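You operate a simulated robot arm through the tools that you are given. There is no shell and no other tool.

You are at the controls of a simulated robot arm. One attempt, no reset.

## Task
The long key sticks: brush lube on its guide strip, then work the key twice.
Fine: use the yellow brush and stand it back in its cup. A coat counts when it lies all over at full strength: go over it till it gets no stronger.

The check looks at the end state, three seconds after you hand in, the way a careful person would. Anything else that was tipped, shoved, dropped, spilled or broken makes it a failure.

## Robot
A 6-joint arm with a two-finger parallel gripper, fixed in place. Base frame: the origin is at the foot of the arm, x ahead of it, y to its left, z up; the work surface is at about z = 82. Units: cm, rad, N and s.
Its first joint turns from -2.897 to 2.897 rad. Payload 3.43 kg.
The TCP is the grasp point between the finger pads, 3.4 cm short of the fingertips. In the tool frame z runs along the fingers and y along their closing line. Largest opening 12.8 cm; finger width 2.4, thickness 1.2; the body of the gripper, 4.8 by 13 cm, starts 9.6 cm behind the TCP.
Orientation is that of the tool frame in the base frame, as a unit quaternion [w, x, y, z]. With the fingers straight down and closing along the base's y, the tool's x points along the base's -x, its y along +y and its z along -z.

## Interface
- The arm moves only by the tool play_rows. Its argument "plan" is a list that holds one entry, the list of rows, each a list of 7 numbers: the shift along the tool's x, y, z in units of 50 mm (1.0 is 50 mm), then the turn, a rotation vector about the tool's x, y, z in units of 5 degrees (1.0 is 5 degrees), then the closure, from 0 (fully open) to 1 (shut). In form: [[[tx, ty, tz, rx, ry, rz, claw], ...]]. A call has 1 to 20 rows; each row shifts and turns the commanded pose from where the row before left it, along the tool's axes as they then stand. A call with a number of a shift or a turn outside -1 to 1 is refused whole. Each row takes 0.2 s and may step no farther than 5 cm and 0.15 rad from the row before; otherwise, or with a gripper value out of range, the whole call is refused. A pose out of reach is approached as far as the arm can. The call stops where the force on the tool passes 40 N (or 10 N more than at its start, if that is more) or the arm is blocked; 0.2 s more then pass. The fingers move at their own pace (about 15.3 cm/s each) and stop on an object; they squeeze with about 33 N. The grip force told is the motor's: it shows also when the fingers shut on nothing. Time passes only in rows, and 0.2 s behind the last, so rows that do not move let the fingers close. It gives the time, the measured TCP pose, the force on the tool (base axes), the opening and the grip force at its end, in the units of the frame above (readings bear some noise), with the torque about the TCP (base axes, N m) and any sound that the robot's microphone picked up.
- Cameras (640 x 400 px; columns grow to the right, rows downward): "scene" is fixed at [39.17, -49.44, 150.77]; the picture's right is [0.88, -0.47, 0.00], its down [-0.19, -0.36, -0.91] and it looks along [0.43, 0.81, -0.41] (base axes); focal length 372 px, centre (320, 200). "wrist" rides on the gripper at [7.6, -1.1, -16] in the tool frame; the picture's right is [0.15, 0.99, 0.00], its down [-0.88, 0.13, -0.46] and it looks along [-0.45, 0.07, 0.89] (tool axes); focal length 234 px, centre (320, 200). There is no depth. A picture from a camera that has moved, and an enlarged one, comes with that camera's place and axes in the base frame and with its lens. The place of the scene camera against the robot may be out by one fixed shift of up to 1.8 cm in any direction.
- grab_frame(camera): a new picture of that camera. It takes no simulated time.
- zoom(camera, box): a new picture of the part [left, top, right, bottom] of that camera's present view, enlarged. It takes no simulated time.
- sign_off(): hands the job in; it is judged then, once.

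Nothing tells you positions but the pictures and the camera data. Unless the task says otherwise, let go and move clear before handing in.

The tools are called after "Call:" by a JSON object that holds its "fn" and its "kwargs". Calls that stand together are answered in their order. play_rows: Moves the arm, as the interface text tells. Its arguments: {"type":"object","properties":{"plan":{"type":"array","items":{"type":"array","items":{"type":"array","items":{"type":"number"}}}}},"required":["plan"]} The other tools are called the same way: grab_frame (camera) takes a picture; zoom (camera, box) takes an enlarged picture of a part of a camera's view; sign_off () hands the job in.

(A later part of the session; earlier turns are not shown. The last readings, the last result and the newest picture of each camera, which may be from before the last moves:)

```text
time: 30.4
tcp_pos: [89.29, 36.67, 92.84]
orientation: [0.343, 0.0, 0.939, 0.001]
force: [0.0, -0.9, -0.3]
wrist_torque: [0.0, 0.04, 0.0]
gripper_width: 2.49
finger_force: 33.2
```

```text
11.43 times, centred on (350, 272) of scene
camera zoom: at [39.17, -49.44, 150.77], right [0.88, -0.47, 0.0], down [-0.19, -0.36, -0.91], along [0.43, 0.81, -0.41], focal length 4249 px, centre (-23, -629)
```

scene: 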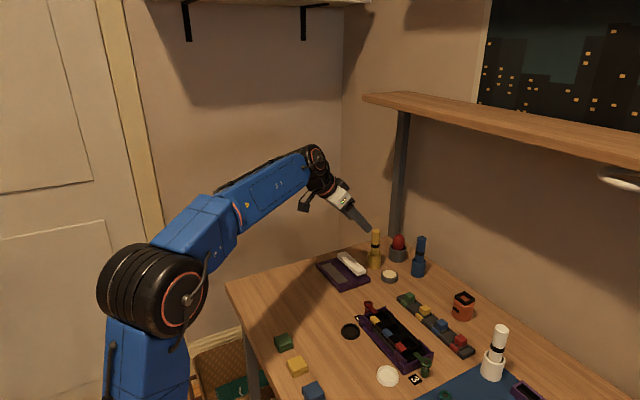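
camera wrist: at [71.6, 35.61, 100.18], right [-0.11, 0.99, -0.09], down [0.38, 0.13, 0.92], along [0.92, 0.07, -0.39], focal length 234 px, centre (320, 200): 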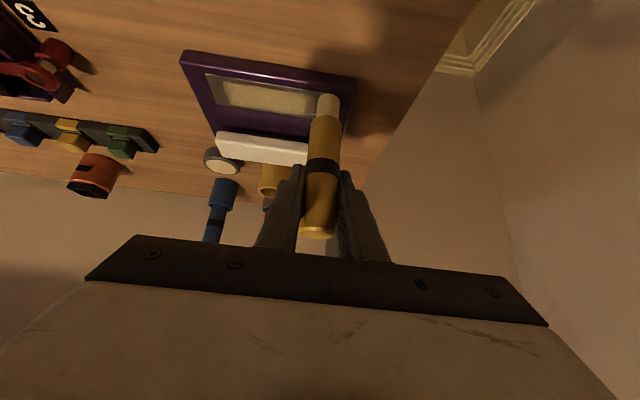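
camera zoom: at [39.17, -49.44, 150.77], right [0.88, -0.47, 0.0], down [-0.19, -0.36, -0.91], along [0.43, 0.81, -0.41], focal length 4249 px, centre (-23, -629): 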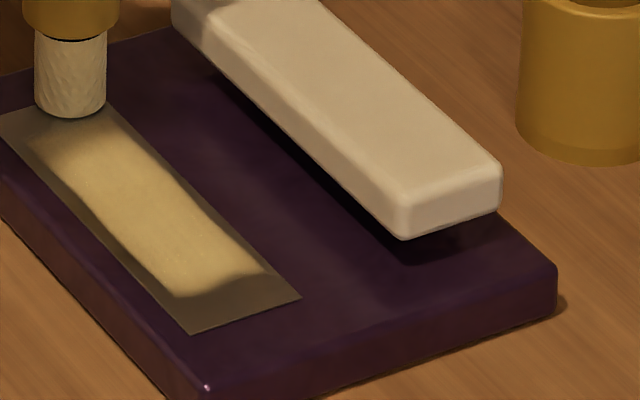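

The coat now covers the middle, but both ends and the near edge are still thin, and contact was lost at the end. I'll lift a little to examine it unobstructed.

Call:
{"fn": "play_rows", "kwargs": {"plan": [[[-0.129, 0, -0.1527, 0, 0, 0, 1], [-0.129, 0, -0.1527, 0, 0, 0, 1], [-0.129, 0, -0.1527, 0, 0, 0, 1], [-0.129, 0, -0.1527, 0, 0, 0, 1], [0, 0, 0, 0, 0, 0, 1]]]}}

Call:
{"fn": "zoom", "kwargs": {"camera": "wrist", "box": [170, 10, 370, 135]}}

Call:
{"fn": "zoom", "kwargs": {"camera": "scene", "box": [315, 245, 375, 290]}}

```text
time: 31.6
tcp_pos: [89.62, 36.87, 96.92]
orientation: [0.344, 0.002, 0.939, 0.001]
force: [0.0, 0.6, -1.0]
wrist_torque: [0.01, 0.01, -0.02]
gripper_width: 2.48
finger_force: 32.8
```

```text
3.20 times, centred on (270, 72) of wrist
camera zoom: at [73.38, 35.61, 104.21], right [-0.11, 0.99, -0.09], down [0.38, 0.13, 0.92], along [0.92, 0.07, -0.39], focal length 749 px, centre (480, 608)
```

zoom: 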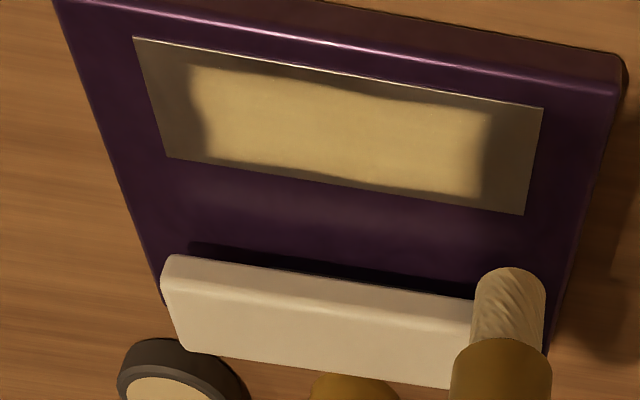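

```text
8.89 times, centred on (345, 268) of scene
camera zoom: at [39.17, -49.44, 150.77], right [0.88, -0.47, 0.0], down [-0.19, -0.36, -0.91], along [0.43, 0.81, -0.41], focal length 3305 px, centre (98, -400)
```

zoom: 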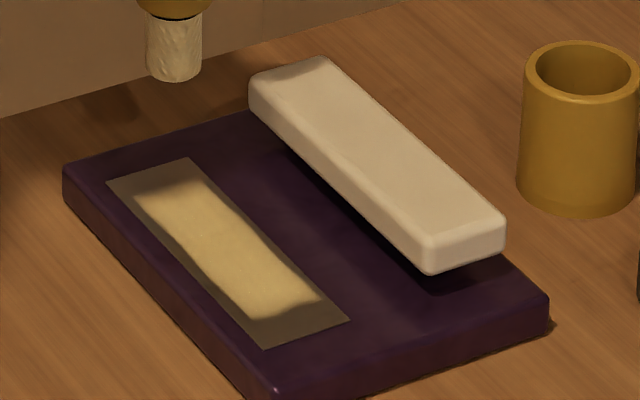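

The coat has sound colour in the middle, but about 1.2 cm at each end and about 0.4 cm on the near edge are bare. It seems sweep distance matters, so I'll scrub the high-y end with short cross strokes.

Call:
{"fn": "play_rows", "kwargs": {"plan": [[[0.112, -0.023, 0.1186, 0, 0, 0, 1], [0.112, -0.023, 0.1186, 0, 0, 0, 1], [0.112, -0.023, 0.1186, 0, 0, 0, 1], [0.112, -0.023, 0.1186, 0, 0, 0, 1], [0.112, -0.023, 0.1186, 0, 0, 0, 1], [0, 0, 0, 0, 0, 0, 1]]]}}

```text
time: 33.0
tcp_pos: [89.22, 36.19, 92.88]
orientation: [0.344, 0.001, 0.939, 0.002]
force: [0.3, 1.2, 6.8]
wrist_torque: [0.07, -0.04, 0.01]
gripper_width: 2.52
finger_force: 33.0
```

Contact confirmed at 6.8 N. Scrubbing across at this end, shifting y a little between strokes.

Call:
{"fn": "play_rows", "kwargs": {"plan": [[[0.1069, 0, -0.0904, 0, 0, 0, 1], [0.1069, 0, -0.0904, 0, 0, 0, 1], [0.1069, 0, -0.0904, 0, 0, 0, 1], [0, 0.06, 0, 0, 0, 0, 1], [-0.1069, 0, 0.0904, 0, 0, 0, 1], [-0.1069, 0, 0.0904, 0, 0, 0, 1], [-0.1069, 0, 0.0904, 0, 0, 0, 1], [0, 0.06, 0, 0, 0, 0, 1], [0.1069, 0, -0.0904, 0, 0, 0, 1], [0.1069, 0, -0.0904, 0, 0, 0, 1], [0.1069, 0, -0.0904, 0, 0, 0, 1], [0, -0.1, 0, 0, 0, 0, 1], [-0.1069, 0, 0.0904, 0, 0, 0, 1], [-0.1069, 0, 0.0904, 0, 0, 0, 1], [-0.1069, 0, 0.0904, 0, 0, 0, 1], [0, -0.1, 0, 0, 0, 0, 1], [0.1069, 0, -0.0904, 0, 0, 0, 1], [0.1069, 0, -0.0904, 0, 0, 0, 1], [0.1069, 0, -0.0904, 0, 0, 0, 1], [0, 0, 0, 0, 0, 0, 1]]]}}

Call:
{"fn": "zoom", "kwargs": {"camera": "wrist", "box": [170, 40, 370, 165]}}

Call:
{"fn": "zoom", "kwargs": {"camera": "scene", "box": [315, 245, 375, 290]}}

```text
time: 37.2
tcp_pos: [87.18, 35.71, 92.91]
orientation: [0.345, 0.001, 0.939, 0.001]
force: [0.6, -0.7, -1.1]
wrist_torque: [0.01, 0.01, 0.02]
gripper_width: 2.49
finger_force: 33.1
```

```text
3.20 times, centred on (270, 102) of wrist
camera zoom: at [71.03, 34.53, 100.14], right [-0.11, 0.99, -0.09], down [0.38, 0.13, 0.92], along [0.92, 0.07, -0.39], focal length 749 px, centre (480, 512)
```

zoom: 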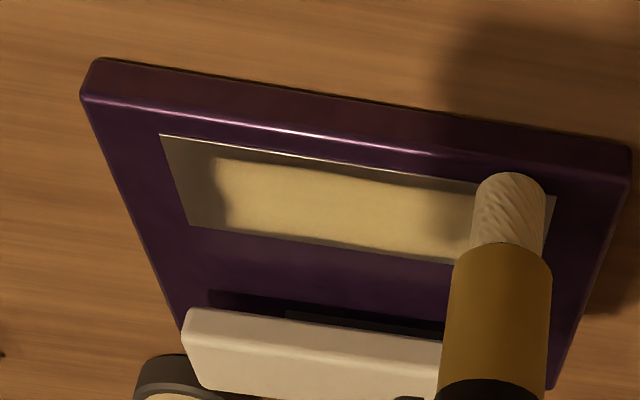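

```text
8.89 times, centred on (345, 268) of scene
camera zoom: at [39.17, -49.44, 150.77], right [0.88, -0.47, 0.0], down [-0.19, -0.36, -0.91], along [0.43, 0.81, -0.41], focal length 3305 px, centre (98, -400)
```

zoom: 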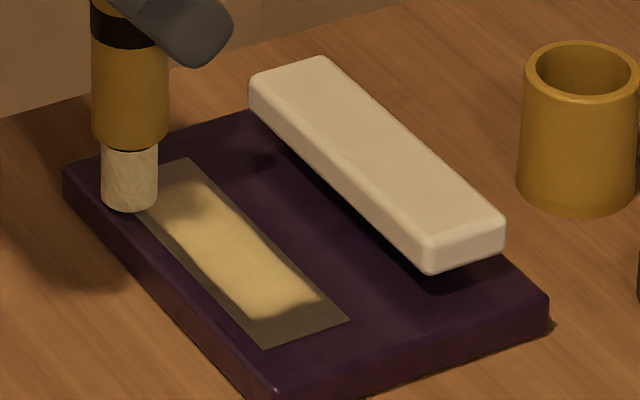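

Contact was lost again (force ≈ −1 N), which explains the lack of improvement. I'll press a bit deeper and repeat the scrub.

Call:
{"fn": "play_rows", "kwargs": {"plan": [[[0.0129, 0.06, 0.0153, 0, 0, 0, 1], [0.0065, 0, 0.0076, 0, 0, 0, 1], [0, 0, 0, 0, 0, 0, 1]]]}}

Call:
{"fn": "zoom", "kwargs": {"camera": "scene", "box": [315, 235, 355, 275]}}

```text
time: 38.0
tcp_pos: [87.19, 36.03, 92.76]
orientation: [0.344, 0.001, 0.939, 0.001]
force: [-0.2, -2.7, 11.9]
wrist_torque: [-0.25, -0.04, -0.03]
gripper_width: 2.49
finger_force: 33.1
```

```text
10.00 times, centred on (335, 255) of scene
camera zoom: at [39.17, -49.44, 150.77], right [0.88, -0.47, 0.0], down [-0.19, -0.36, -0.91], along [0.43, 0.81, -0.41], focal length 3718 px, centre (170, -350)
```

zoom: 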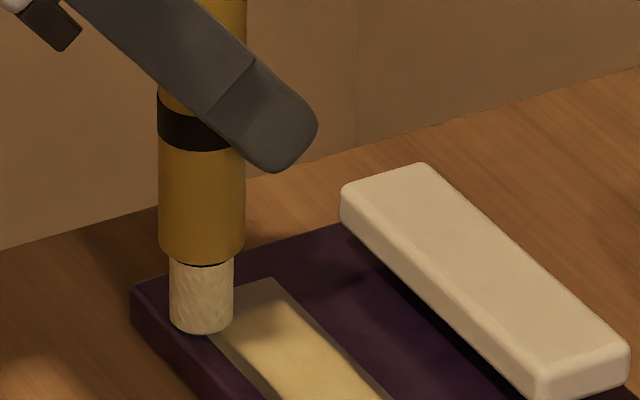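

Call:
{"fn": "play_rows", "kwargs": {"plan": [[[-0.1069, 0, 0.0904, 0, 0, 0, 1], [-0.1069, 0, 0.0904, 0, 0, 0, 1], [-0.1069, 0, 0.0904, 0, 0, 0, 1], [-0.035, 0.06, 0.03, 0, 0, 0, 1], [0.1069, 0, -0.0904, 0, 0, 0, 1], [0.1069, 0, -0.0904, 0, 0, 0, 1], [0.1069, 0, -0.0904, 0, 0, 0, 1], [0.035, 0.06, -0.03, 0, 0, 0, 1], [-0.1069, 0, 0.0904, 0, 0, 0, 1], [-0.1069, 0, 0.0904, 0, 0, 0, 1], [-0.1069, 0, 0.0904, 0, 0, 0, 1], [-0.035, -0.06, 0.03, 0, 0, 0, 1], [0.1069, 0, -0.0904, 0, 0, 0, 1], [0.1069, 0, -0.0904, 0, 0, 0, 1], [0.1069, 0, -0.0904, 0, 0, 0, 1], [0, -0.1, 0, 0, 0, 0, 1], [0, -0.15, 0, 0, 0, 0, 1], [0, -0.15, 0, 0, 0, 0, 1], [0, 0, 0, 0, 0, 0, 1]]]}}

Call:
{"fn": "zoom", "kwargs": {"camera": "wrist", "box": [190, 40, 390, 165]}}

Call:
{"fn": "zoom", "kwargs": {"camera": "scene", "box": [315, 245, 375, 290]}}

```text
time: 42.0
tcp_pos: [87.42, 34.41, 92.7]
orientation: [0.344, 0.001, 0.939, 0.001]
force: [-1.8, 2.1, 12.7]
wrist_torque: [0.21, 0.07, 0.0]
gripper_width: 2.47
finger_force: 33.8
```

```text
3.20 times, centred on (290, 102) of wrist
camera zoom: at [71.34, 33.23, 99.94], right [-0.11, 0.99, -0.09], down [0.38, 0.13, 0.92], along [0.92, 0.07, -0.39], focal length 749 px, centre (416, 512)
```

zoom: 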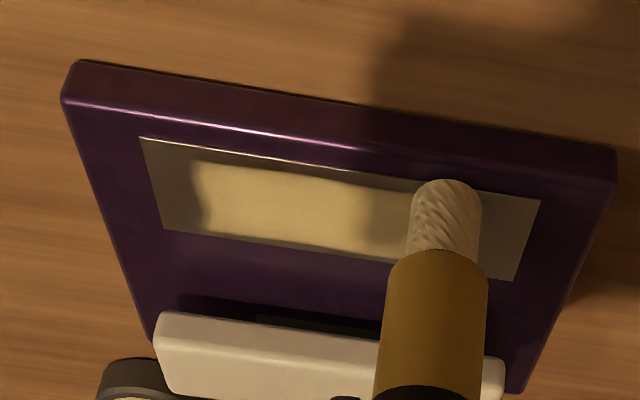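

```text
8.89 times, centred on (345, 268) of scene
camera zoom: at [39.17, -49.44, 150.77], right [0.88, -0.47, 0.0], down [-0.19, -0.36, -0.91], along [0.43, 0.81, -0.41], focal length 3305 px, centre (98, -400)
```

zoom: 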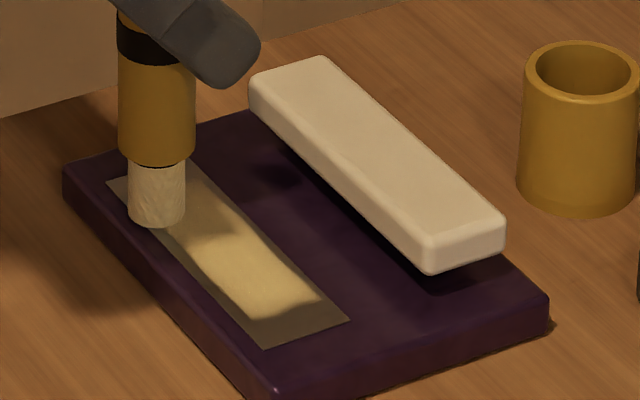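

The end still shows no coat even with solid contact, so the brush may have run dry. I'll lift it into clear view and go back over the pot to reload.

Call:
{"fn": "play_rows", "kwargs": {"plan": [[[-0.0646, 0, -0.0763, 0, 0, 0, 1], [-0.1776, 0, -0.21, 0, 0, 0, 1], [-0.1776, 0, -0.21, 0, 0, 0, 1], [-0.1776, 0, -0.21, 0, 0, 0, 1], [-0.1776, 0, -0.21, 0, 0, 0, 1], [-0.298, -0.2875, 0.252, 0, 0, 0, 1], [-0.298, -0.2875, 0.252, 0, 0, 0, 1], [-0.298, -0.2875, 0.252, 0, 0, 0, 1], [-0.298, -0.2875, 0.252, 0, 0, 0, 1], [-0.298, -0.2875, 0.252, 0, 0, 0, 1], [-0.298, -0.2875, 0.252, 0, 0, 0, 1], [-0.298, -0.2875, 0.252, 0, 0, 0, 1], [-0.298, -0.2875, 0.252, 0, 0, 0, 1], [0, 0, 0, 0, 0, 0, 1]]]}}

Call:
{"fn": "grab_frame", "kwargs": {"camera": "wrist"}}

Call:
{"fn": "zoom", "kwargs": {"camera": "scene", "box": [315, 230, 415, 290]}}

Call:
{"fn": "zoom", "kwargs": {"camera": "scene", "box": [320, 258, 370, 290]}}

```text
time: 45.0
tcp_pos: [103.06, 22.91, 98.53]
orientation: [0.344, 0.001, 0.939, 0.001]
force: [0.2, 0.2, 0.3]
wrist_torque: [-0.01, 0.0, 0.01]
gripper_width: 2.47
finger_force: 32.9
```

```text
taken
camera wrist: at [86.96, 21.72, 105.83], right [-0.11, 0.99, -0.09], down [0.38, 0.13, 0.92], along [0.92, 0.07, -0.39], focal length 234 px, centre (320, 200)
```

wrist: 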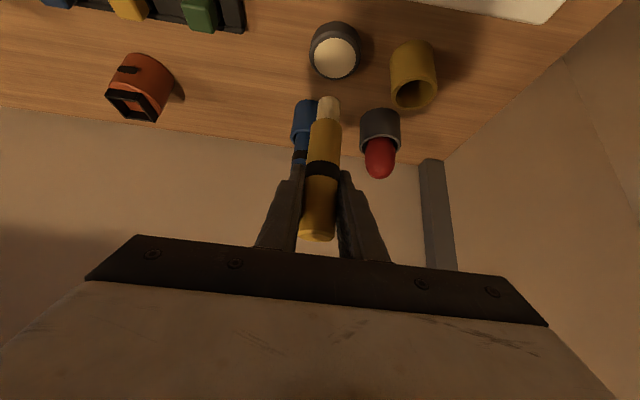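

```text
6.40 times, centred on (365, 260) of scene
camera zoom: at [39.17, -49.44, 150.77], right [0.88, -0.47, 0.0], down [-0.19, -0.36, -0.91], along [0.43, 0.81, -0.41], focal length 2379 px, centre (32, -184)
```

zoom: 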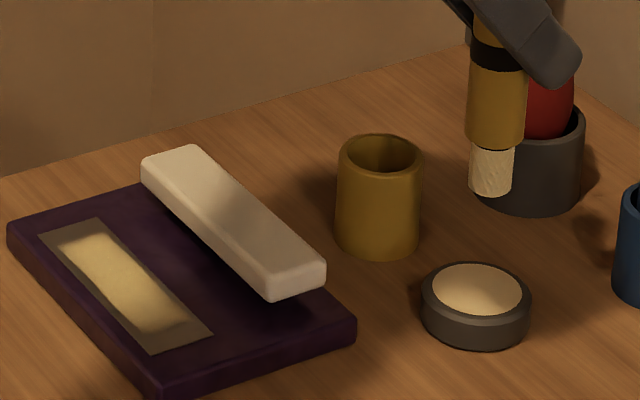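

```text
12.50 times, centred on (345, 274) of scene
camera zoom: at [39.17, -49.44, 150.77], right [0.88, -0.47, 0.0], down [-0.19, -0.36, -0.91], along [0.43, 0.81, -0.41], focal length 4647 px, centre (8, -725)
```

zoom: 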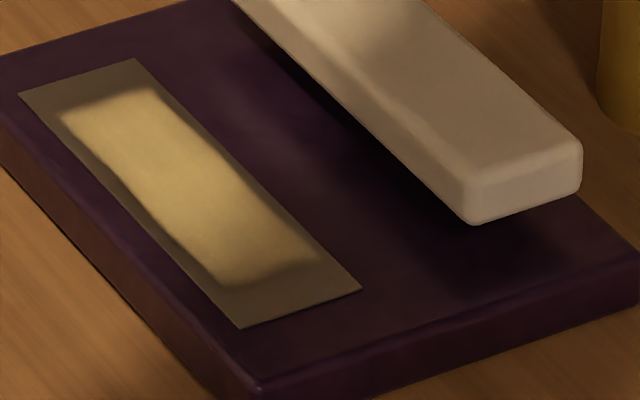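

The coat has a bare border, widest at the two ends. I'll reload the brush in the pot now.

Call:
{"fn": "play_rows", "kwargs": {"plan": [[[0.168, 0, 0.1985, 0, 0, 0, 1], [0.168, 0, 0.1985, 0, 0, 0, 1], [0.168, 0, 0.1985, 0, 0, 0, 1], [0.129, 0, 0.1527, 0, 0, 0, 1], [0.0388, 0, 0.0458, 0, 0, 0, 1], [0.0388, 0, 0.0458, 0, 0, 0, 1], [0.0258, 0, 0.0305, 0, 0, 0, 1], [0, 0, 0, 0, 0, 0, 1], [0, 0, 0, 0, 0, 0, 1]]]}}

Call:
{"fn": "zoom", "kwargs": {"camera": "scene", "box": [360, 230, 420, 290]}}

```text
time: 47.0
tcp_pos: [103.17, 22.82, 93.02]
orientation: [0.344, 0.001, 0.939, 0.001]
force: [0.1, -0.6, 0.0]
wrist_torque: [-0.02, 0.01, 0.0]
gripper_width: 2.47
finger_force: 33.1
```

```text
6.67 times, centred on (390, 260) of scene
camera zoom: at [39.17, -49.44, 150.77], right [0.88, -0.47, 0.0], down [-0.19, -0.36, -0.91], along [0.43, 0.81, -0.41], focal length 2478 px, centre (-147, -200)
```

zoom: 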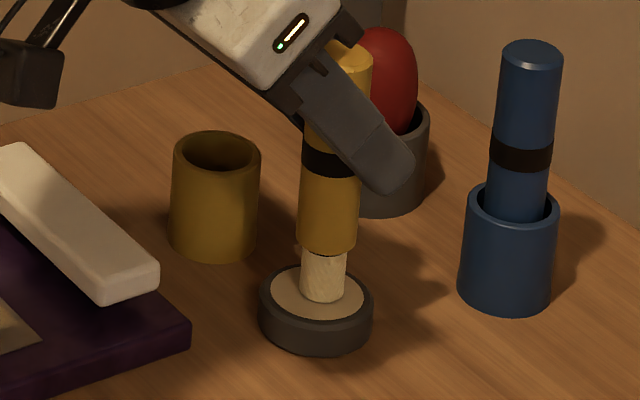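

Call:
{"fn": "play_rows", "kwargs": {"plan": [[[0.0129, 0, 0.0153, 0, 0, 0, 1], [0.0129, 0, 0.0153, 0, 0, 0, 1], [0.0065, 0, 0.0076, 0, 0, 0, 1], [0, 0, 0, 0, 0, 0, 1]]]}}

Call:
{"fn": "zoom", "kwargs": {"camera": "wrist", "box": [280, 30, 400, 130]}}

```text
time: 48.0
tcp_pos: [103.14, 22.73, 92.73]
orientation: [0.344, 0.001, 0.939, 0.001]
force: [-0.2, -1.2, 10.2]
wrist_torque: [0.0, 0.13, 0.0]
gripper_width: 2.48
finger_force: 33.1
```

```text
4.00 times, centred on (340, 80) of wrist
camera zoom: at [86.96, 21.66, 100.07], right [-0.11, 0.99, -0.09], down [0.38, 0.13, 0.92], along [0.92, 0.07, -0.39], focal length 937 px, centre (240, 680)
```

zoom: 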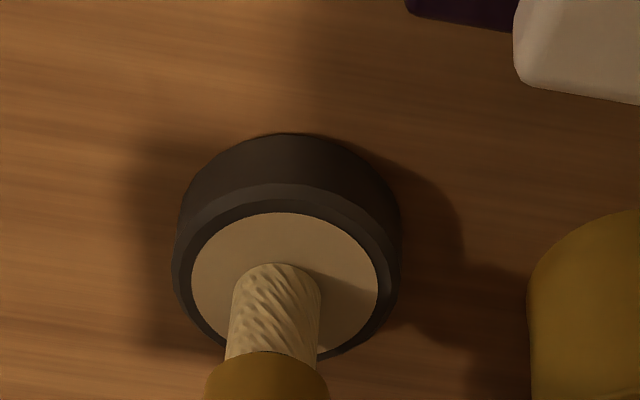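

Reloaded (contact at z≈92.75, so the brush crept up ~0.3 cm in the grip; I'll keep forces lower). Now to the low-y end of the strip.

Call:
{"fn": "play_rows", "kwargs": {"plan": [[[-0.0646, 0, -0.0763, 0, 0, 0, 1], [-0.129, 0, -0.1527, 0, 0, 0, 1], [-0.1776, 0, -0.21, 0, 0, 0, 1], [-0.1776, 0, -0.21, 0, 0, 0, 1], [-0.1776, 0, -0.21, 0, 0, 0, 1], [0.2786, 0.075, -0.2358, 0, 0, 0, 1], [0.2786, 0.075, -0.2358, 0, 0, 0, 1], [0.2786, 0.075, -0.2358, 0, 0, 0, 1], [0.2786, 0.075, -0.2358, 0, 0, 0, 1], [0.2786, 0.075, -0.2358, 0, 0, 0, 1], [0.2786, 0.075, -0.2358, 0, 0, 0, 1], [0.2786, 0.075, -0.2358, 0, 0, 0, 1], [0.2786, 0.075, -0.2358, 0, 0, 0, 1], [0.168, 0, 0.1985, 0, 0, 0, 1], [0.168, 0, 0.1985, 0, 0, 0, 1], [0.168, 0, 0.1985, 0, 0, 0, 1], [0.129, 0, 0.1527, 0, 0, 0, 1], [0, 0, 0, 0, 0, 0, 1]]]}}

Call:
{"fn": "zoom", "kwargs": {"camera": "wrist", "box": [290, 40, 490, 165]}}

```text
time: 51.8
tcp_pos: [88.44, 26.06, 93.51]
orientation: [0.344, 0.001, 0.939, 0.001]
force: [-0.3, 0.4, -0.4]
wrist_torque: [0.03, 0.03, -0.02]
gripper_width: 2.49
finger_force: 33.1
```

```text
3.20 times, centred on (390, 102) of wrist
camera zoom: at [72.36, 24.83, 100.82], right [-0.11, 0.99, -0.09], down [0.38, 0.13, 0.92], along [0.92, 0.07, -0.39], focal length 749 px, centre (96, 512)
```

zoom: 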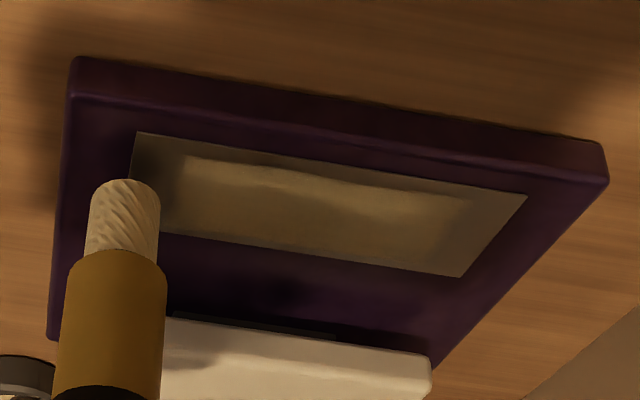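

Call:
{"fn": "play_rows", "kwargs": {"plan": [[[0.0388, -0.04, 0.0458, 0, 0, 0, 1], [0.0388, -0.04, 0.0458, 0, 0, 0, 1], [0.0258, 0, 0.0305, 0, 0, 0, 1], [0, 0, 0, 0, 0, 0, 1]]]}}

```text
time: 52.8
tcp_pos: [88.5, 25.6, 92.79]
orientation: [0.344, 0.002, 0.939, 0.001]
force: [0.4, 1.0, -0.9]
wrist_torque: [-0.02, 0.0, 0.0]
gripper_width: 2.46
finger_force: 32.5
```

Call:
{"fn": "play_rows", "kwargs": {"plan": [[[0.0129, 0, 0.0153, 0, 0, 0, 1], [0.0065, 0, 0.0076, 0, 0, 0, 1], [0, 0, 0, 0, 0, 0, 1]]]}}

```text
time: 53.6
tcp_pos: [88.48, 25.54, 92.76]
orientation: [0.345, 0.001, 0.939, 0.001]
force: [2.4, 1.0, 12.2]
wrist_torque: [0.02, -0.12, 0.01]
gripper_width: 2.5
finger_force: 33.1
```

Solid contact (12 N). Short back-and-forth strokes over the low-y end.

Call:
{"fn": "play_rows", "kwargs": {"plan": [[[0, 0.12, 0, 0, 0, 0, 1], [0, 0.12, 0, 0, 0, 0, 1], [0, 0.12, 0, 0, 0, 0, 1], [0, 0.12, 0, 0, 0, 0, 1], [0, -0.12, 0, 0, 0, 0, 1], [0, -0.12, 0, 0, 0, 0, 1], [0, -0.12, 0, 0, 0, 0, 1], [0, -0.12, 0, 0, 0, 0, 1], [0, 0.12, 0, 0, 0, 0, 1], [0, 0.12, 0, 0, 0, 0, 1], [0, 0.12, 0, 0, 0, 0, 1], [0, 0.12, 0, 0, 0, 0, 1], [0, 0.12, 0, 0, 0, 0, 1], [0, 0.12, 0, 0, 0, 0, 1], [0, 0, 0, 0, 0, 0, 1]]]}}

Call:
{"fn": "zoom", "kwargs": {"camera": "wrist", "box": [250, 40, 450, 165]}}

Call:
{"fn": "zoom", "kwargs": {"camera": "scene", "box": [320, 258, 370, 290]}}

```text
time: 56.8
tcp_pos: [88.52, 29.05, 92.72]
orientation: [0.344, 0.0, 0.939, 0.001]
force: [0.0, -6.0, 19.7]
wrist_torque: [-0.44, 0.13, 0.01]
gripper_width: 2.53
finger_force: 32.8
```

```text
3.20 times, centred on (350, 102) of wrist
camera zoom: at [72.31, 27.94, 99.86], right [-0.11, 0.99, -0.09], down [0.38, 0.13, 0.92], along [0.92, 0.07, -0.39], focal length 749 px, centre (224, 512)
```

zoom: 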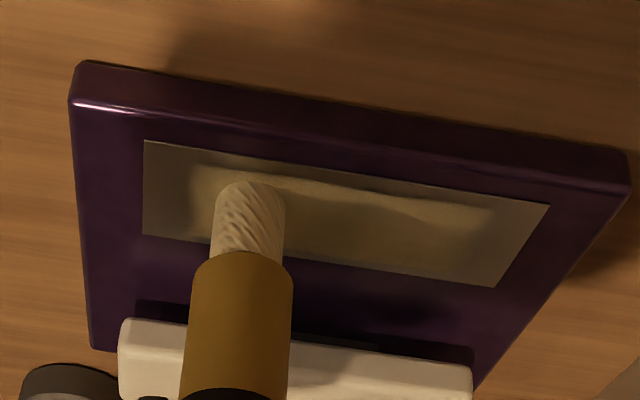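

```text
12.50 times, centred on (345, 274) of scene
camera zoom: at [39.17, -49.44, 150.77], right [0.88, -0.47, 0.0], down [-0.19, -0.36, -0.91], along [0.43, 0.81, -0.41], focal length 4647 px, centre (8, -725)
```

zoom: 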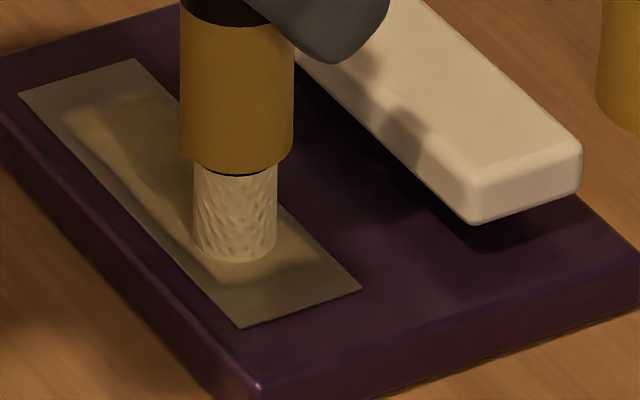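

The coat outline looks identical to before, with about a 10% margin on all sides, so it may be a fixed pattern whose strength grows with coverage. I'll do several full-length passes with sure contact, then compare strength from the same viewpoint with the hand away.

Call:
{"fn": "play_rows", "kwargs": {"plan": [[[0, 0.15, 0, 0, 0, 0, 1], [0, 0.15, 0, 0, 0, 0, 1], [0, 0.15, 0, 0, 0, 0, 1], [0, 0.15, 0, 0, 0, 0, 1], [0, 0.15, 0, 0, 0, 0, 1], [0, 0.15, 0, 0, 0, 0, 1], [0, 0.15, 0, 0, 0, 0, 1], [0, 0.15, 0, 0, 0, 0, 1], [0, 0.15, 0, 0, 0, 0, 1], [0, 0.15, 0, 0, 0, 0, 1], [0, 0, 0, 0, 0, 0, 1]]]}}

Call:
{"fn": "play_rows", "kwargs": {"plan": [[[0.0687, 0, -0.058, 0, 0, 0, 1], [0.0687, 0, -0.058, 0, 0, 0, 1], [0, -0.15, 0, 0, 0, 0, 1], [0, -0.15, 0, 0, 0, 0, 1], [0, -0.15, 0, 0, 0, 0, 1], [0, -0.15, 0, 0, 0, 0, 1], [0, -0.15, 0, 0, 0, 0, 1], [0, -0.15, 0, 0, 0, 0, 1], [0, -0.15, 0, 0, 0, 0, 1], [0, -0.15, 0, 0, 0, 0, 1], [0, -0.15, 0, 0, 0, 0, 1], [0, -0.15, 0, 0, 0, 0, 1], [0, -0.15, 0, 0, 0, 0, 1], [0, -0.15, 0, 0, 0, 0, 1], [0, -0.15, 0, 0, 0, 0, 1], [0, -0.15, 0, 0, 0, 0, 1], [0, 0, 0, 0, 0, 0, 1]]]}}

```text
time: 59.2
tcp_pos: [88.5, 36.65, 92.68]
orientation: [0.344, 0.001, 0.939, 0.001]
force: [0.2, -1.7, 6.6]
wrist_torque: [-0.13, 0.07, 0.01]
gripper_width: 2.49
finger_force: 32.8
```

```text
time: 62.8
tcp_pos: [87.61, 26.08, 92.62]
orientation: [0.344, 0.001, 0.939, 0.001]
force: [0.2, 1.8, 3.6]
wrist_torque: [0.1, 0.03, 0.03]
gripper_width: 2.49
finger_force: 33.2
```

Call:
{"fn": "play_rows", "kwargs": {"plan": [[[0.0065, 0, 0.0076, 0, 0, 0, 1], [-0.0916, 0, 0.0775, 0, 0, 0, 1], [-0.0916, 0, 0.0775, 0, 0, 0, 1], [-0.0916, 0, 0.0775, 0, 0, 0, 1], [0, 0.15, 0, 0, 0, 0, 1], [0, 0.15, 0, 0, 0, 0, 1], [0, 0.15, 0, 0, 0, 0, 1], [0, 0.15, 0, 0, 0, 0, 1], [0, 0.15, 0, 0, 0, 0, 1], [0, 0.15, 0, 0, 0, 0, 1], [0, 0.15, 0, 0, 0, 0, 1], [0, 0.15, 0, 0, 0, 0, 1], [0, 0.15, 0, 0, 0, 0, 1], [0, 0.15, 0, 0, 0, 0, 1], [0, 0.15, 0, 0, 0, 0, 1], [0, 0.15, 0, 0, 0, 0, 1], [0, 0.15, 0, 0, 0, 0, 1], [0, 0.15, 0, 0, 0, 0, 1], [0, 0, 0, 0, 0, 0, 1]]]}}

Call:
{"fn": "zoom", "kwargs": {"camera": "wrist", "box": [170, 40, 370, 165]}}

Call:
{"fn": "zoom", "kwargs": {"camera": "scene", "box": [325, 255, 375, 290]}}

```text
time: 66.8
tcp_pos: [89.55, 36.65, 92.6]
orientation: [0.344, 0.001, 0.939, 0.001]
force: [-0.4, -3.1, 5.0]
wrist_torque: [-0.15, -0.01, -0.01]
gripper_width: 2.47
finger_force: 33.2
```

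```text
3.20 times, centred on (270, 102) of wrist
camera zoom: at [73.28, 35.46, 99.85], right [-0.11, 0.99, -0.09], down [0.38, 0.13, 0.92], along [0.92, 0.07, -0.39], focal length 749 px, centre (480, 512)
```

zoom: 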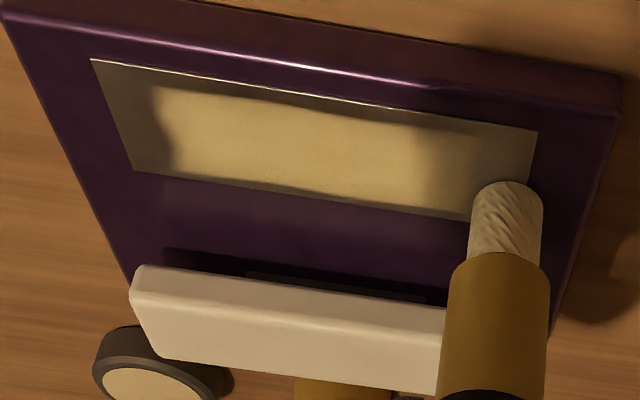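

```text
11.43 times, centred on (350, 272) of scene
camera zoom: at [39.17, -49.44, 150.77], right [0.88, -0.47, 0.0], down [-0.19, -0.36, -0.91], along [0.43, 0.81, -0.41], focal length 4249 px, centre (-23, -629)
```

zoom: 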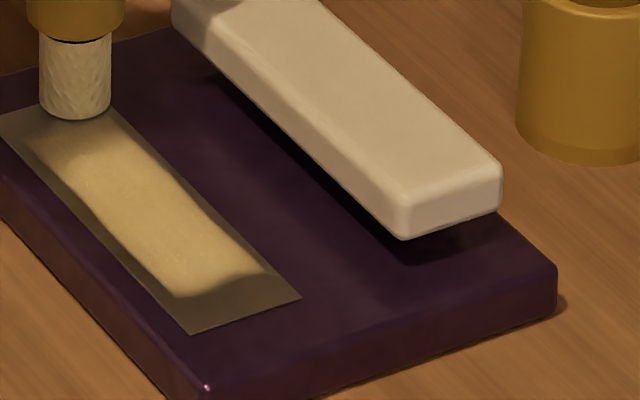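

Call:
{"fn": "zoom", "kwargs": {"camera": "scene", "box": [332, 268, 356, 286]}}

Call:
{"fn": "zoom", "kwargs": {"camera": "wrist", "box": [190, 50, 290, 112]}}

```text
16.00 times, centred on (344, 277) of scene
camera zoom: at [39.17, -49.44, 150.77], right [0.88, -0.47, 0.0], down [-0.19, -0.36, -0.91], along [0.43, 0.81, -0.41], focal length 5948 px, centre (-64, -1032)
```

zoom: 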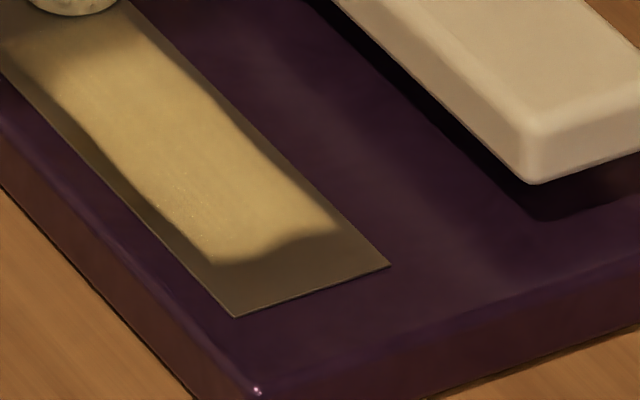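

```text
6.40 times, centred on (240, 81) of wrist
camera zoom: at [73.28, 35.46, 99.85], right [-0.11, 0.99, -0.09], down [0.38, 0.13, 0.92], along [0.92, 0.07, -0.39], focal length 1499 px, centre (832, 962)
```

zoom: 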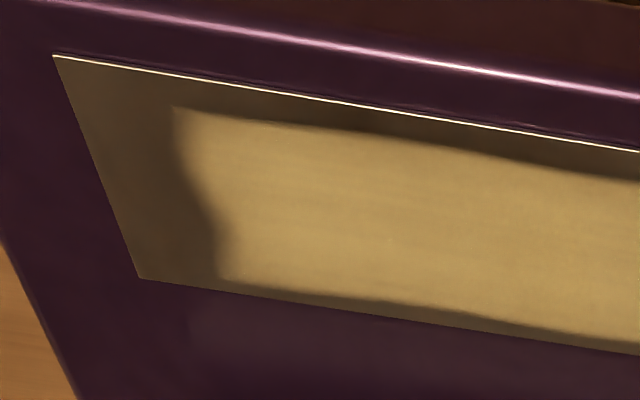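

The coat's outline hasn't changed between cycles, so its shape looks like a fixed pattern and its strength is what grows. I'll add another full cycle with slightly longer overshoot to make sure the ends are covered too.

Call:
{"fn": "play_rows", "kwargs": {"plan": [[[0, 0.1, 0, 0, 0, 0, 1], [0.0916, 0, -0.0775, 0, 0, 0, 1], [0.0652, 0, -0.0502, 0, 0, 0, 1], [0, -0.155, 0, 0, 0, 0, 1], [0, -0.155, 0, 0, 0, 0, 1], [0, -0.155, 0, 0, 0, 0, 1], [0, -0.155, 0, 0, 0, 0, 1], [0, -0.155, 0, 0, 0, 0, 1], [0, -0.155, 0, 0, 0, 0, 1], [0, -0.155, 0, 0, 0, 0, 1], [0, -0.155, 0, 0, 0, 0, 1], [0, -0.155, 0, 0, 0, 0, 1], [0, -0.155, 0, 0, 0, 0, 1], [0, -0.155, 0, 0, 0, 0, 1], [0, -0.155, 0, 0, 0, 0, 1], [0, -0.155, 0, 0, 0, 0, 1], [0, -0.155, 0, 0, 0, 0, 1], [0, -0.155, 0, 0, 0, 0, 1], [0, 0, 0, 0, 0, 0, 1]]]}}

Call:
{"fn": "play_rows", "kwargs": {"plan": [[[0.0916, 0, -0.0775, 0, 0, 0, 1], [0.0652, 0, -0.0502, 0, 0, 0, 1], [0, 0.155, 0, 0, 0, 0, 1], [0, 0.155, 0, 0, 0, 0, 1], [0, 0.155, 0, 0, 0, 0, 1], [0, 0.155, 0, 0, 0, 0, 1], [0, 0.155, 0, 0, 0, 0, 1], [0, 0.155, 0, 0, 0, 0, 1], [0, 0.155, 0, 0, 0, 0, 1], [0, 0.155, 0, 0, 0, 0, 1], [0, 0.155, 0, 0, 0, 0, 1], [0, 0.155, 0, 0, 0, 0, 1], [0, 0.155, 0, 0, 0, 0, 1], [0, 0.155, 0, 0, 0, 0, 1], [0, 0.155, 0, 0, 0, 0, 1], [0, 0.155, 0, 0, 0, 0, 1], [0, 0.155, 0, 0, 0, 0, 1], [0, 0, 0, 0, 0, 0, 1]]]}}

```text
time: 70.8
tcp_pos: [88.36, 25.36, 92.5]
orientation: [0.343, 0.001, 0.939, 0.001]
force: [0.0, 2.0, 6.4]
wrist_torque: [0.11, 0.02, 0.0]
gripper_width: 2.48
finger_force: 32.7
```

```text
time: 74.6
tcp_pos: [87.33, 37.09, 92.57]
orientation: [0.345, 0.002, 0.939, 0.001]
force: [1.6, -5.5, 18.6]
wrist_torque: [-0.5, -0.18, 0.01]
gripper_width: 2.48
finger_force: 32.8
```

Call:
{"fn": "play_rows", "kwargs": {"plan": [[[-0.0646, 0, -0.0763, 0, 0, 0, 1], [-0.1776, 0, -0.21, 0, 0, 0, 1], [-0.1776, 0, -0.21, 0, 0, 0, 1], [-0.1776, 0, -0.21, 0, 0, 0, 1], [-0.1776, 0, -0.21, 0, 0, 0, 1], [-0.2663, -0.3156, 0.2254, 0, 0, 0, 1], [-0.2663, -0.3156, 0.2254, 0, 0, 0, 1], [-0.2663, -0.3156, 0.2254, 0, 0, 0, 1], [-0.2663, -0.3156, 0.2254, 0, 0, 0, 1], [-0.2663, -0.3156, 0.2254, 0, 0, 0, 1], [-0.2663, -0.3156, 0.2254, 0, 0, 0, 1], [-0.2663, -0.3156, 0.2254, 0, 0, 0, 1], [-0.2663, -0.3156, 0.2254, 0, 0, 0, 1], [-0.2663, -0.3156, 0.2254, 0, 0, 0, 1], [0, 0, 0, 0, 0, 0, 1]]]}}

Call:
{"fn": "zoom", "kwargs": {"camera": "scene", "box": [320, 258, 370, 290]}}

Call:
{"fn": "zoom", "kwargs": {"camera": "scene", "box": [315, 230, 415, 290]}}

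```text
time: 77.8
tcp_pos: [103.16, 22.87, 98.5]
orientation: [0.344, 0.001, 0.939, 0.001]
force: [0.9, -0.1, -0.2]
wrist_torque: [-0.03, 0.03, 0.03]
gripper_width: 2.47
finger_force: 33.0
```

```text
12.50 times, centred on (345, 274) of scene
camera zoom: at [39.17, -49.44, 150.77], right [0.88, -0.47, 0.0], down [-0.19, -0.36, -0.91], along [0.43, 0.81, -0.41], focal length 4647 px, centre (8, -725)
```

zoom: 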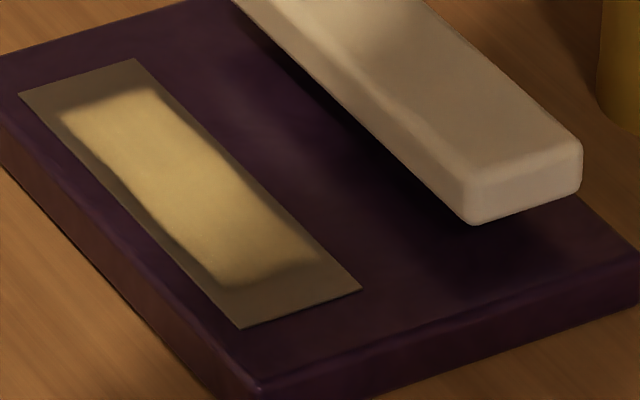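

```text
6.40 times, centred on (365, 260) of scene
camera zoom: at [39.17, -49.44, 150.77], right [0.88, -0.47, 0.0], down [-0.19, -0.36, -0.91], along [0.43, 0.81, -0.41], focal length 2379 px, centre (32, -184)
```

zoom: 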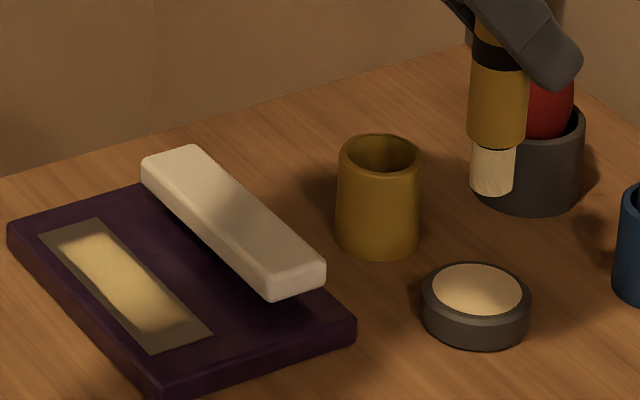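

From the same viewpoint the coat looks unchanged in shape and strength compared with the earlier cycle. To be thorough, I'll reload once more and do one final full cycle.

Call:
{"fn": "play_rows", "kwargs": {"plan": [[[0.168, 0, 0.1985, 0, 0, 0, 1], [0.168, 0, 0.1985, 0, 0, 0, 1], [0.168, 0, 0.1985, 0, 0, 0, 1], [0.168, 0, 0.1985, 0, 0, 0, 1], [0.0388, 0, 0.0458, 0, 0, 0, 1], [0.0388, 0, 0.0458, 0, 0, 0, 1], [0.0258, 0, 0.0305, 0, 0, 0, 1], [0, 0, 0, 0, 0, 0, 1]]]}}

```text
time: 79.6
tcp_pos: [103.18, 22.79, 92.69]
orientation: [0.345, 0.001, 0.939, 0.002]
force: [1.1, 0.6, 19.6]
wrist_torque: [0.01, -0.11, 0.02]
gripper_width: 2.47
finger_force: 32.8
```

Call:
{"fn": "play_rows", "kwargs": {"plan": [[[-0.0646, 0, -0.0763, 0, 0, 0, 1], [-0.1292, 0, -0.1527, 0, 0, 0, 1], [-0.1776, 0, -0.21, 0, 0, 0, 1], [-0.1776, 0, -0.21, 0, 0, 0, 1], [-0.1776, 0, -0.21, 0, 0, 0, 1], [0.2956, 0.0757, -0.2501, 0, 0, 0, 1], [0.2956, 0.0757, -0.2501, 0, 0, 0, 1], [0.2956, 0.0757, -0.2501, 0, 0, 0, 1], [0.2956, 0.0757, -0.2501, 0, 0, 0, 1], [0.2956, 0.0757, -0.2501, 0, 0, 0, 1], [0.2956, 0.0757, -0.2501, 0, 0, 0, 1], [0.2956, 0.0757, -0.2501, 0, 0, 0, 1], [0.1615, 0, 0.1908, 0, 0, 0, 1], [0.1615, 0, 0.1908, 0, 0, 0, 1], [0.1615, 0, 0.1908, 0, 0, 0, 1], [0.1292, 0, 0.1527, 0, 0, 0, 1], [0.0258, 0, 0.0305, 0, 0, 0, 1], [0.0129, 0, 0.0153, 0, 0, 0, 1], [0, 0, 0, 0, 0, 0, 1]]]}}

```text
time: 83.6
tcp_pos: [89.54, 25.56, 93.09]
orientation: [0.343, 0.001, 0.939, 0.001]
force: [-0.3, -0.1, -0.4]
wrist_torque: [-0.02, 0.0, 0.05]
gripper_width: 2.49
finger_force: 33.2
```

Call:
{"fn": "play_rows", "kwargs": {"plan": [[[0.0258, 0, 0.0305, 0, 0, 0, 1], [0.0258, 0, 0.0305, 0, 0, 0, 1], [0.0065, 0, 0.0076, 0, 0, 0, 1], [0, 0, 0, 0, 0, 0, 1]]]}}

```text
time: 84.6
tcp_pos: [89.48, 25.39, 92.48]
orientation: [0.343, 0.001, 0.939, 0.001]
force: [0.4, 0.4, 0.2]
wrist_torque: [-0.01, -0.03, 0.0]
gripper_width: 2.49
finger_force: 32.9
```

Call:
{"fn": "play_rows", "kwargs": {"plan": [[[0.0129, 0, 0.0153, 0, 0, 0, 1], [0.0065, 0, 0.0076, 0, 0, 0, 1], [0, 0, 0, 0, 0, 0, 1]]]}}

Call:
{"fn": "zoom", "kwargs": {"camera": "wrist", "box": [290, 40, 490, 165]}}

```text
time: 85.4
tcp_pos: [89.62, 25.59, 92.59]
orientation: [0.345, 0.001, 0.939, 0.002]
force: [0.5, -1.1, 15.0]
wrist_torque: [-0.14, -0.1, 0.0]
gripper_width: 2.48
finger_force: 33.4
```

```text
3.20 times, centred on (390, 102) of wrist
camera zoom: at [73.39, 24.34, 99.76], right [-0.11, 0.99, -0.09], down [0.38, 0.13, 0.92], along [0.92, 0.07, -0.39], focal length 749 px, centre (96, 512)
```

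zoom: 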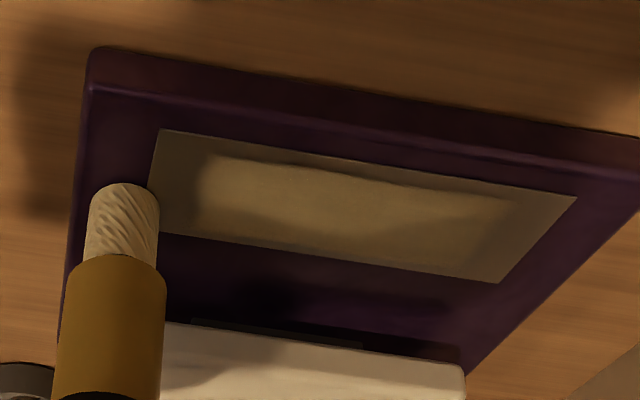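

Call:
{"fn": "play_rows", "kwargs": {"plan": [[[0, 0.155, 0, 0, 0, 0, 1], [0, 0.155, 0, 0, 0, 0, 1], [0, 0.155, 0, 0, 0, 0, 1], [0, 0.155, 0, 0, 0, 0, 1], [0, 0.155, 0, 0, 0, 0, 1], [0, 0.155, 0, 0, 0, 0, 1], [0, 0.155, 0, 0, 0, 0, 1], [0, 0.155, 0, 0, 0, 0, 1], [0, 0.155, 0, 0, 0, 0, 1], [0, 0.155, 0, 0, 0, 0, 1], [0, 0.155, 0, 0, 0, 0, 1], [0, 0.155, 0, 0, 0, 0, 1], [0, 0.155, 0, 0, 0, 0, 1], [0, 0.155, 0, 0, 0, 0, 1], [0, 0.14, 0, 0, 0, 0, 1], [0, 0, 0, 0, 0, 0, 1]]]}}

Call:
{"fn": "play_rows", "kwargs": {"plan": [[[0.0859, 0, -0.0725, 0, 0, 0, 1], [0.0859, 0, -0.0725, 0, 0, 0, 1], [0, -0.155, 0, 0, 0, 0, 1], [0, -0.155, 0, 0, 0, 0, 1], [0, -0.155, 0, 0, 0, 0, 1], [0, -0.155, 0, 0, 0, 0, 1], [0, -0.155, 0, 0, 0, 0, 1], [0, -0.155, 0, 0, 0, 0, 1], [0, -0.155, 0, 0, 0, 0, 1], [0, -0.155, 0, 0, 0, 0, 1], [0, -0.155, 0, 0, 0, 0, 1], [0, -0.155, 0, 0, 0, 0, 1], [0, -0.155, 0, 0, 0, 0, 1], [0, -0.155, 0, 0, 0, 0, 1], [0, -0.155, 0, 0, 0, 0, 1], [0, -0.155, 0, 0, 0, 0, 1], [0, -0.12, 0, 0, 0, 0, 1], [0, 0, 0, 0, 0, 0, 1]]]}}

Call:
{"fn": "play_rows", "kwargs": {"plan": [[[0.0859, 0, -0.0725, 0, 0, 0, 1], [0.0859, 0, -0.0725, 0, 0, 0, 1], [0, 0.155, 0, 0, 0, 0, 1], [0, 0.155, 0, 0, 0, 0, 1], [0, 0.155, 0, 0, 0, 0, 1], [0, 0.155, 0, 0, 0, 0, 1], [0, 0.155, 0, 0, 0, 0, 1], [0, 0.155, 0, 0, 0, 0, 1], [0, 0.155, 0, 0, 0, 0, 1], [0, 0.155, 0, 0, 0, 0, 1], [0, 0.155, 0, 0, 0, 0, 1], [0, 0.155, 0, 0, 0, 0, 1], [0, 0.155, 0, 0, 0, 0, 1], [0, 0.155, 0, 0, 0, 0, 1], [0, 0.155, 0, 0, 0, 0, 1], [0, 0.155, 0, 0, 0, 0, 1], [0, 0.12, 0, 0, 0, 0, 1], [0, 0, 0, 0, 0, 0, 1]]]}}

```text
time: 88.8
tcp_pos: [89.45, 37.26, 92.5]
orientation: [0.344, 0.001, 0.939, 0.001]
force: [0.6, -4.0, 18.3]
wrist_torque: [-0.33, 0.03, 0.0]
gripper_width: 2.47
finger_force: 33.5
```

```text
time: 92.6
tcp_pos: [88.29, 25.61, 92.51]
orientation: [0.344, 0.001, 0.939, 0.001]
force: [-0.3, 4.2, 19.9]
wrist_torque: [0.37, -0.02, -0.02]
gripper_width: 2.48
finger_force: 33.5
```

```text
time: 96.4
tcp_pos: [87.27, 37.06, 92.39]
orientation: [0.344, 0.001, 0.939, 0.001]
force: [0.6, -3.0, 7.6]
wrist_torque: [-0.26, -0.02, 0.01]
gripper_width: 2.48
finger_force: 32.7
```

All three lanes had good contact. Now I'll lift and move above the yellow cup, then inspect the strip and the brush's alignment.

Call:
{"fn": "play_rows", "kwargs": {"plan": [[[-0.0646, 0, -0.0763, 0, 0, 0, 1], [-0.1776, 0, -0.21, 0, 0, 0, 1], [-0.1776, 0, -0.21, 0, 0, 0, 1], [-0.1776, 0, -0.21, 0, 0, 0, 1], [-0.1776, 0, -0.21, 0, 0, 0, 1], [-0.1776, 0, -0.21, 0, 0, 0, 1], [-0.1033, 0, -0.1221, 0, 0, 0, 1], [-0.302, -0.1525, 0.2556, 0, 0, 0, 1], [-0.302, -0.1525, 0.2556, 0, 0, 0, 1], [-0.302, -0.1525, 0.2556, 0, 0, 0, 1], [-0.302, -0.1525, 0.2556, 0, 0, 0, 1], [-0.302, -0.1525, 0.2556, 0, 0, 0, 1], [-0.302, -0.1525, 0.2556, 0, 0, 0, 1], [-0.302, -0.1525, 0.2556, 0, 0, 0, 1], [-0.302, -0.1525, 0.2556, 0, 0, 0, 1], [0, 0, 0, 0, 0, 0, 1]]]}}

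Call:
{"fn": "grab_frame", "kwargs": {"camera": "wrist"}}

Call:
{"fn": "zoom", "kwargs": {"camera": "scene", "box": [320, 200, 430, 290]}}

Call:
{"fn": "zoom", "kwargs": {"camera": "scene", "box": [320, 258, 370, 290]}}

```text
time: 99.8
tcp_pos: [103.08, 30.94, 100.72]
orientation: [0.344, 0.001, 0.939, 0.001]
force: [0.4, 0.6, 0.1]
wrist_torque: [0.0, 0.02, 0.01]
gripper_width: 2.47
finger_force: 33.4
```

```text
taken
camera wrist: at [86.95, 29.75, 107.96], right [-0.11, 0.99, -0.09], down [0.38, 0.13, 0.92], along [0.92, 0.07, -0.39], focal length 234 px, centre (320, 200)
```

wrist: 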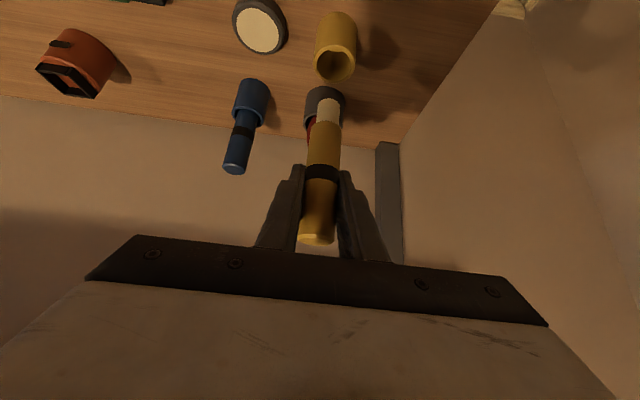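

```text
4.44 times, centred on (375, 245) of scene
camera zoom: at [39.17, -49.44, 150.77], right [0.88, -0.47, 0.0], down [-0.19, -0.36, -0.91], along [0.43, 0.81, -0.41], focal length 1652 px, centre (76, 0)
```

zoom: 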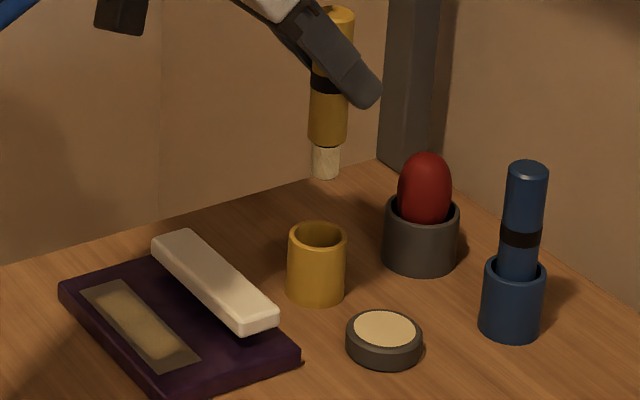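

```text
12.50 times, centred on (345, 274) of scene
camera zoom: at [39.17, -49.44, 150.77], right [0.88, -0.47, 0.0], down [-0.19, -0.36, -0.91], along [0.43, 0.81, -0.41], focal length 4647 px, centre (8, -725)
```

zoom: 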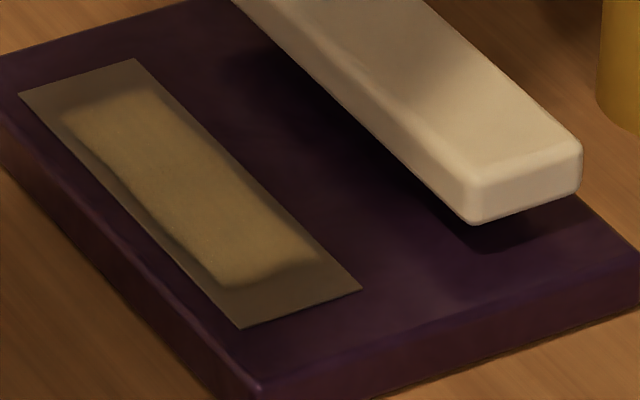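

Call:
{"fn": "zoom", "kwargs": {"camera": "wrist", "box": [260, 0, 400, 130]}}

Call:
{"fn": "zoom", "kwargs": {"camera": "wrist", "box": [270, 80, 380, 260]}}

```text
3.08 times, centred on (330, 65) of wrist
camera zoom: at [86.95, 29.75, 107.96], right [-0.11, 0.99, -0.09], down [0.38, 0.13, 0.92], along [0.92, 0.07, -0.39], focal length 720 px, centre (289, 615)
```

zoom: 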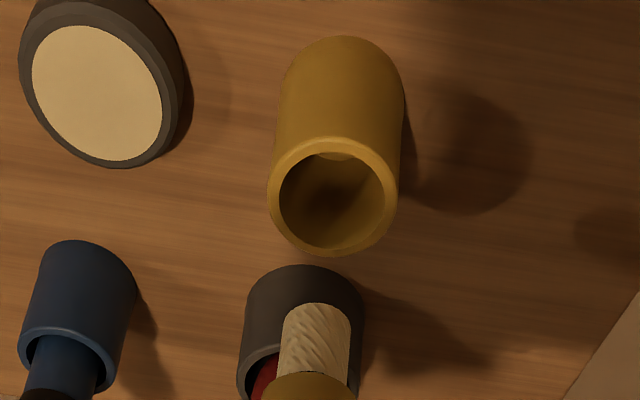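

```text
2.22 times, centred on (325, 170) of wrist
camera zoom: at [86.95, 29.75, 107.96], right [-0.11, 0.99, -0.09], down [0.38, 0.13, 0.92], along [0.92, 0.07, -0.39], focal length 520 px, centre (309, 267)
```

zoom: 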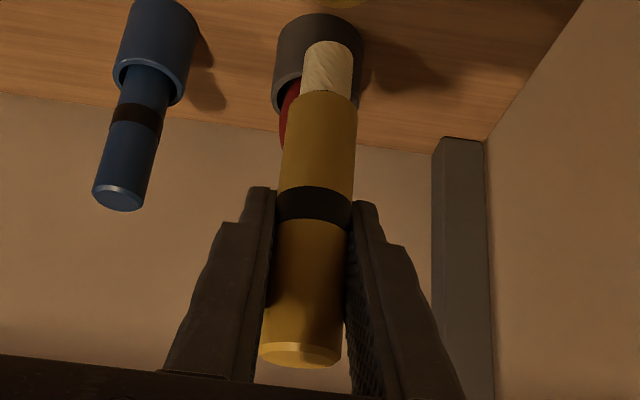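

The brush is nearly vertical with its tip about 0.2 cm off the cup axis (clearance 0.4–0.7 cm). I'll nudge y slightly and lower into the cup, slowly, watching the force.

Call:
{"fn": "play_rows", "kwargs": {"plan": [[[0, 0.03, 0, 0, 0, 0, 1], [0.129, 0, 0.1527, 0, 0, 0, 1], [0.129, 0, 0.1527, 0, 0, 0, 1], [0.129, 0, 0.1527, 0, 0, 0, 1], [0.129, 0, 0.1527, 0, 0, 0, 1], [0.0646, 0, 0.0763, 0, 0, 0, 1], [0.0646, 0, 0.0763, 0, 0, 0, 1], [0, 0, 0, 0, 0, 0, 1]]]}}

Call:
{"fn": "zoom", "kwargs": {"camera": "wrist", "box": [260, 20, 400, 150]}}

Call:
{"fn": "zoom", "kwargs": {"camera": "scene", "box": [340, 210, 410, 280]}}

```text
time: 101.6
tcp_pos: [103.16, 31.18, 95.53]
orientation: [0.343, 0.001, 0.939, 0.001]
force: [-0.5, 0.0, -1.0]
wrist_torque: [-0.01, -0.02, -0.01]
gripper_width: 2.51
finger_force: 33.2
```

```text
3.08 times, centred on (330, 85) of wrist
camera zoom: at [87.01, 30.04, 102.8], right [-0.11, 0.99, -0.09], down [0.38, 0.13, 0.92], along [0.92, 0.07, -0.39], focal length 720 px, centre (289, 554)
```

zoom: 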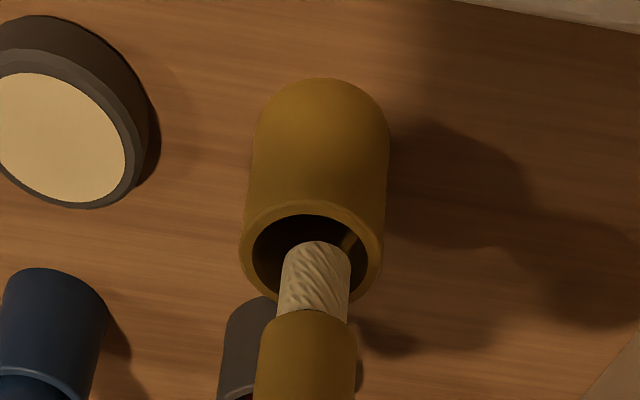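

```text
5.71 times, centred on (375, 245) of scene
camera zoom: at [39.17, -49.44, 150.77], right [0.88, -0.47, 0.0], down [-0.19, -0.36, -0.91], along [0.43, 0.81, -0.41], focal length 2124 px, centre (6, -57)
```

zoom: 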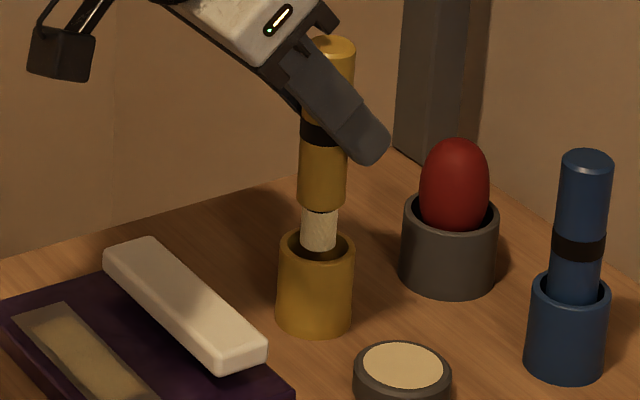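

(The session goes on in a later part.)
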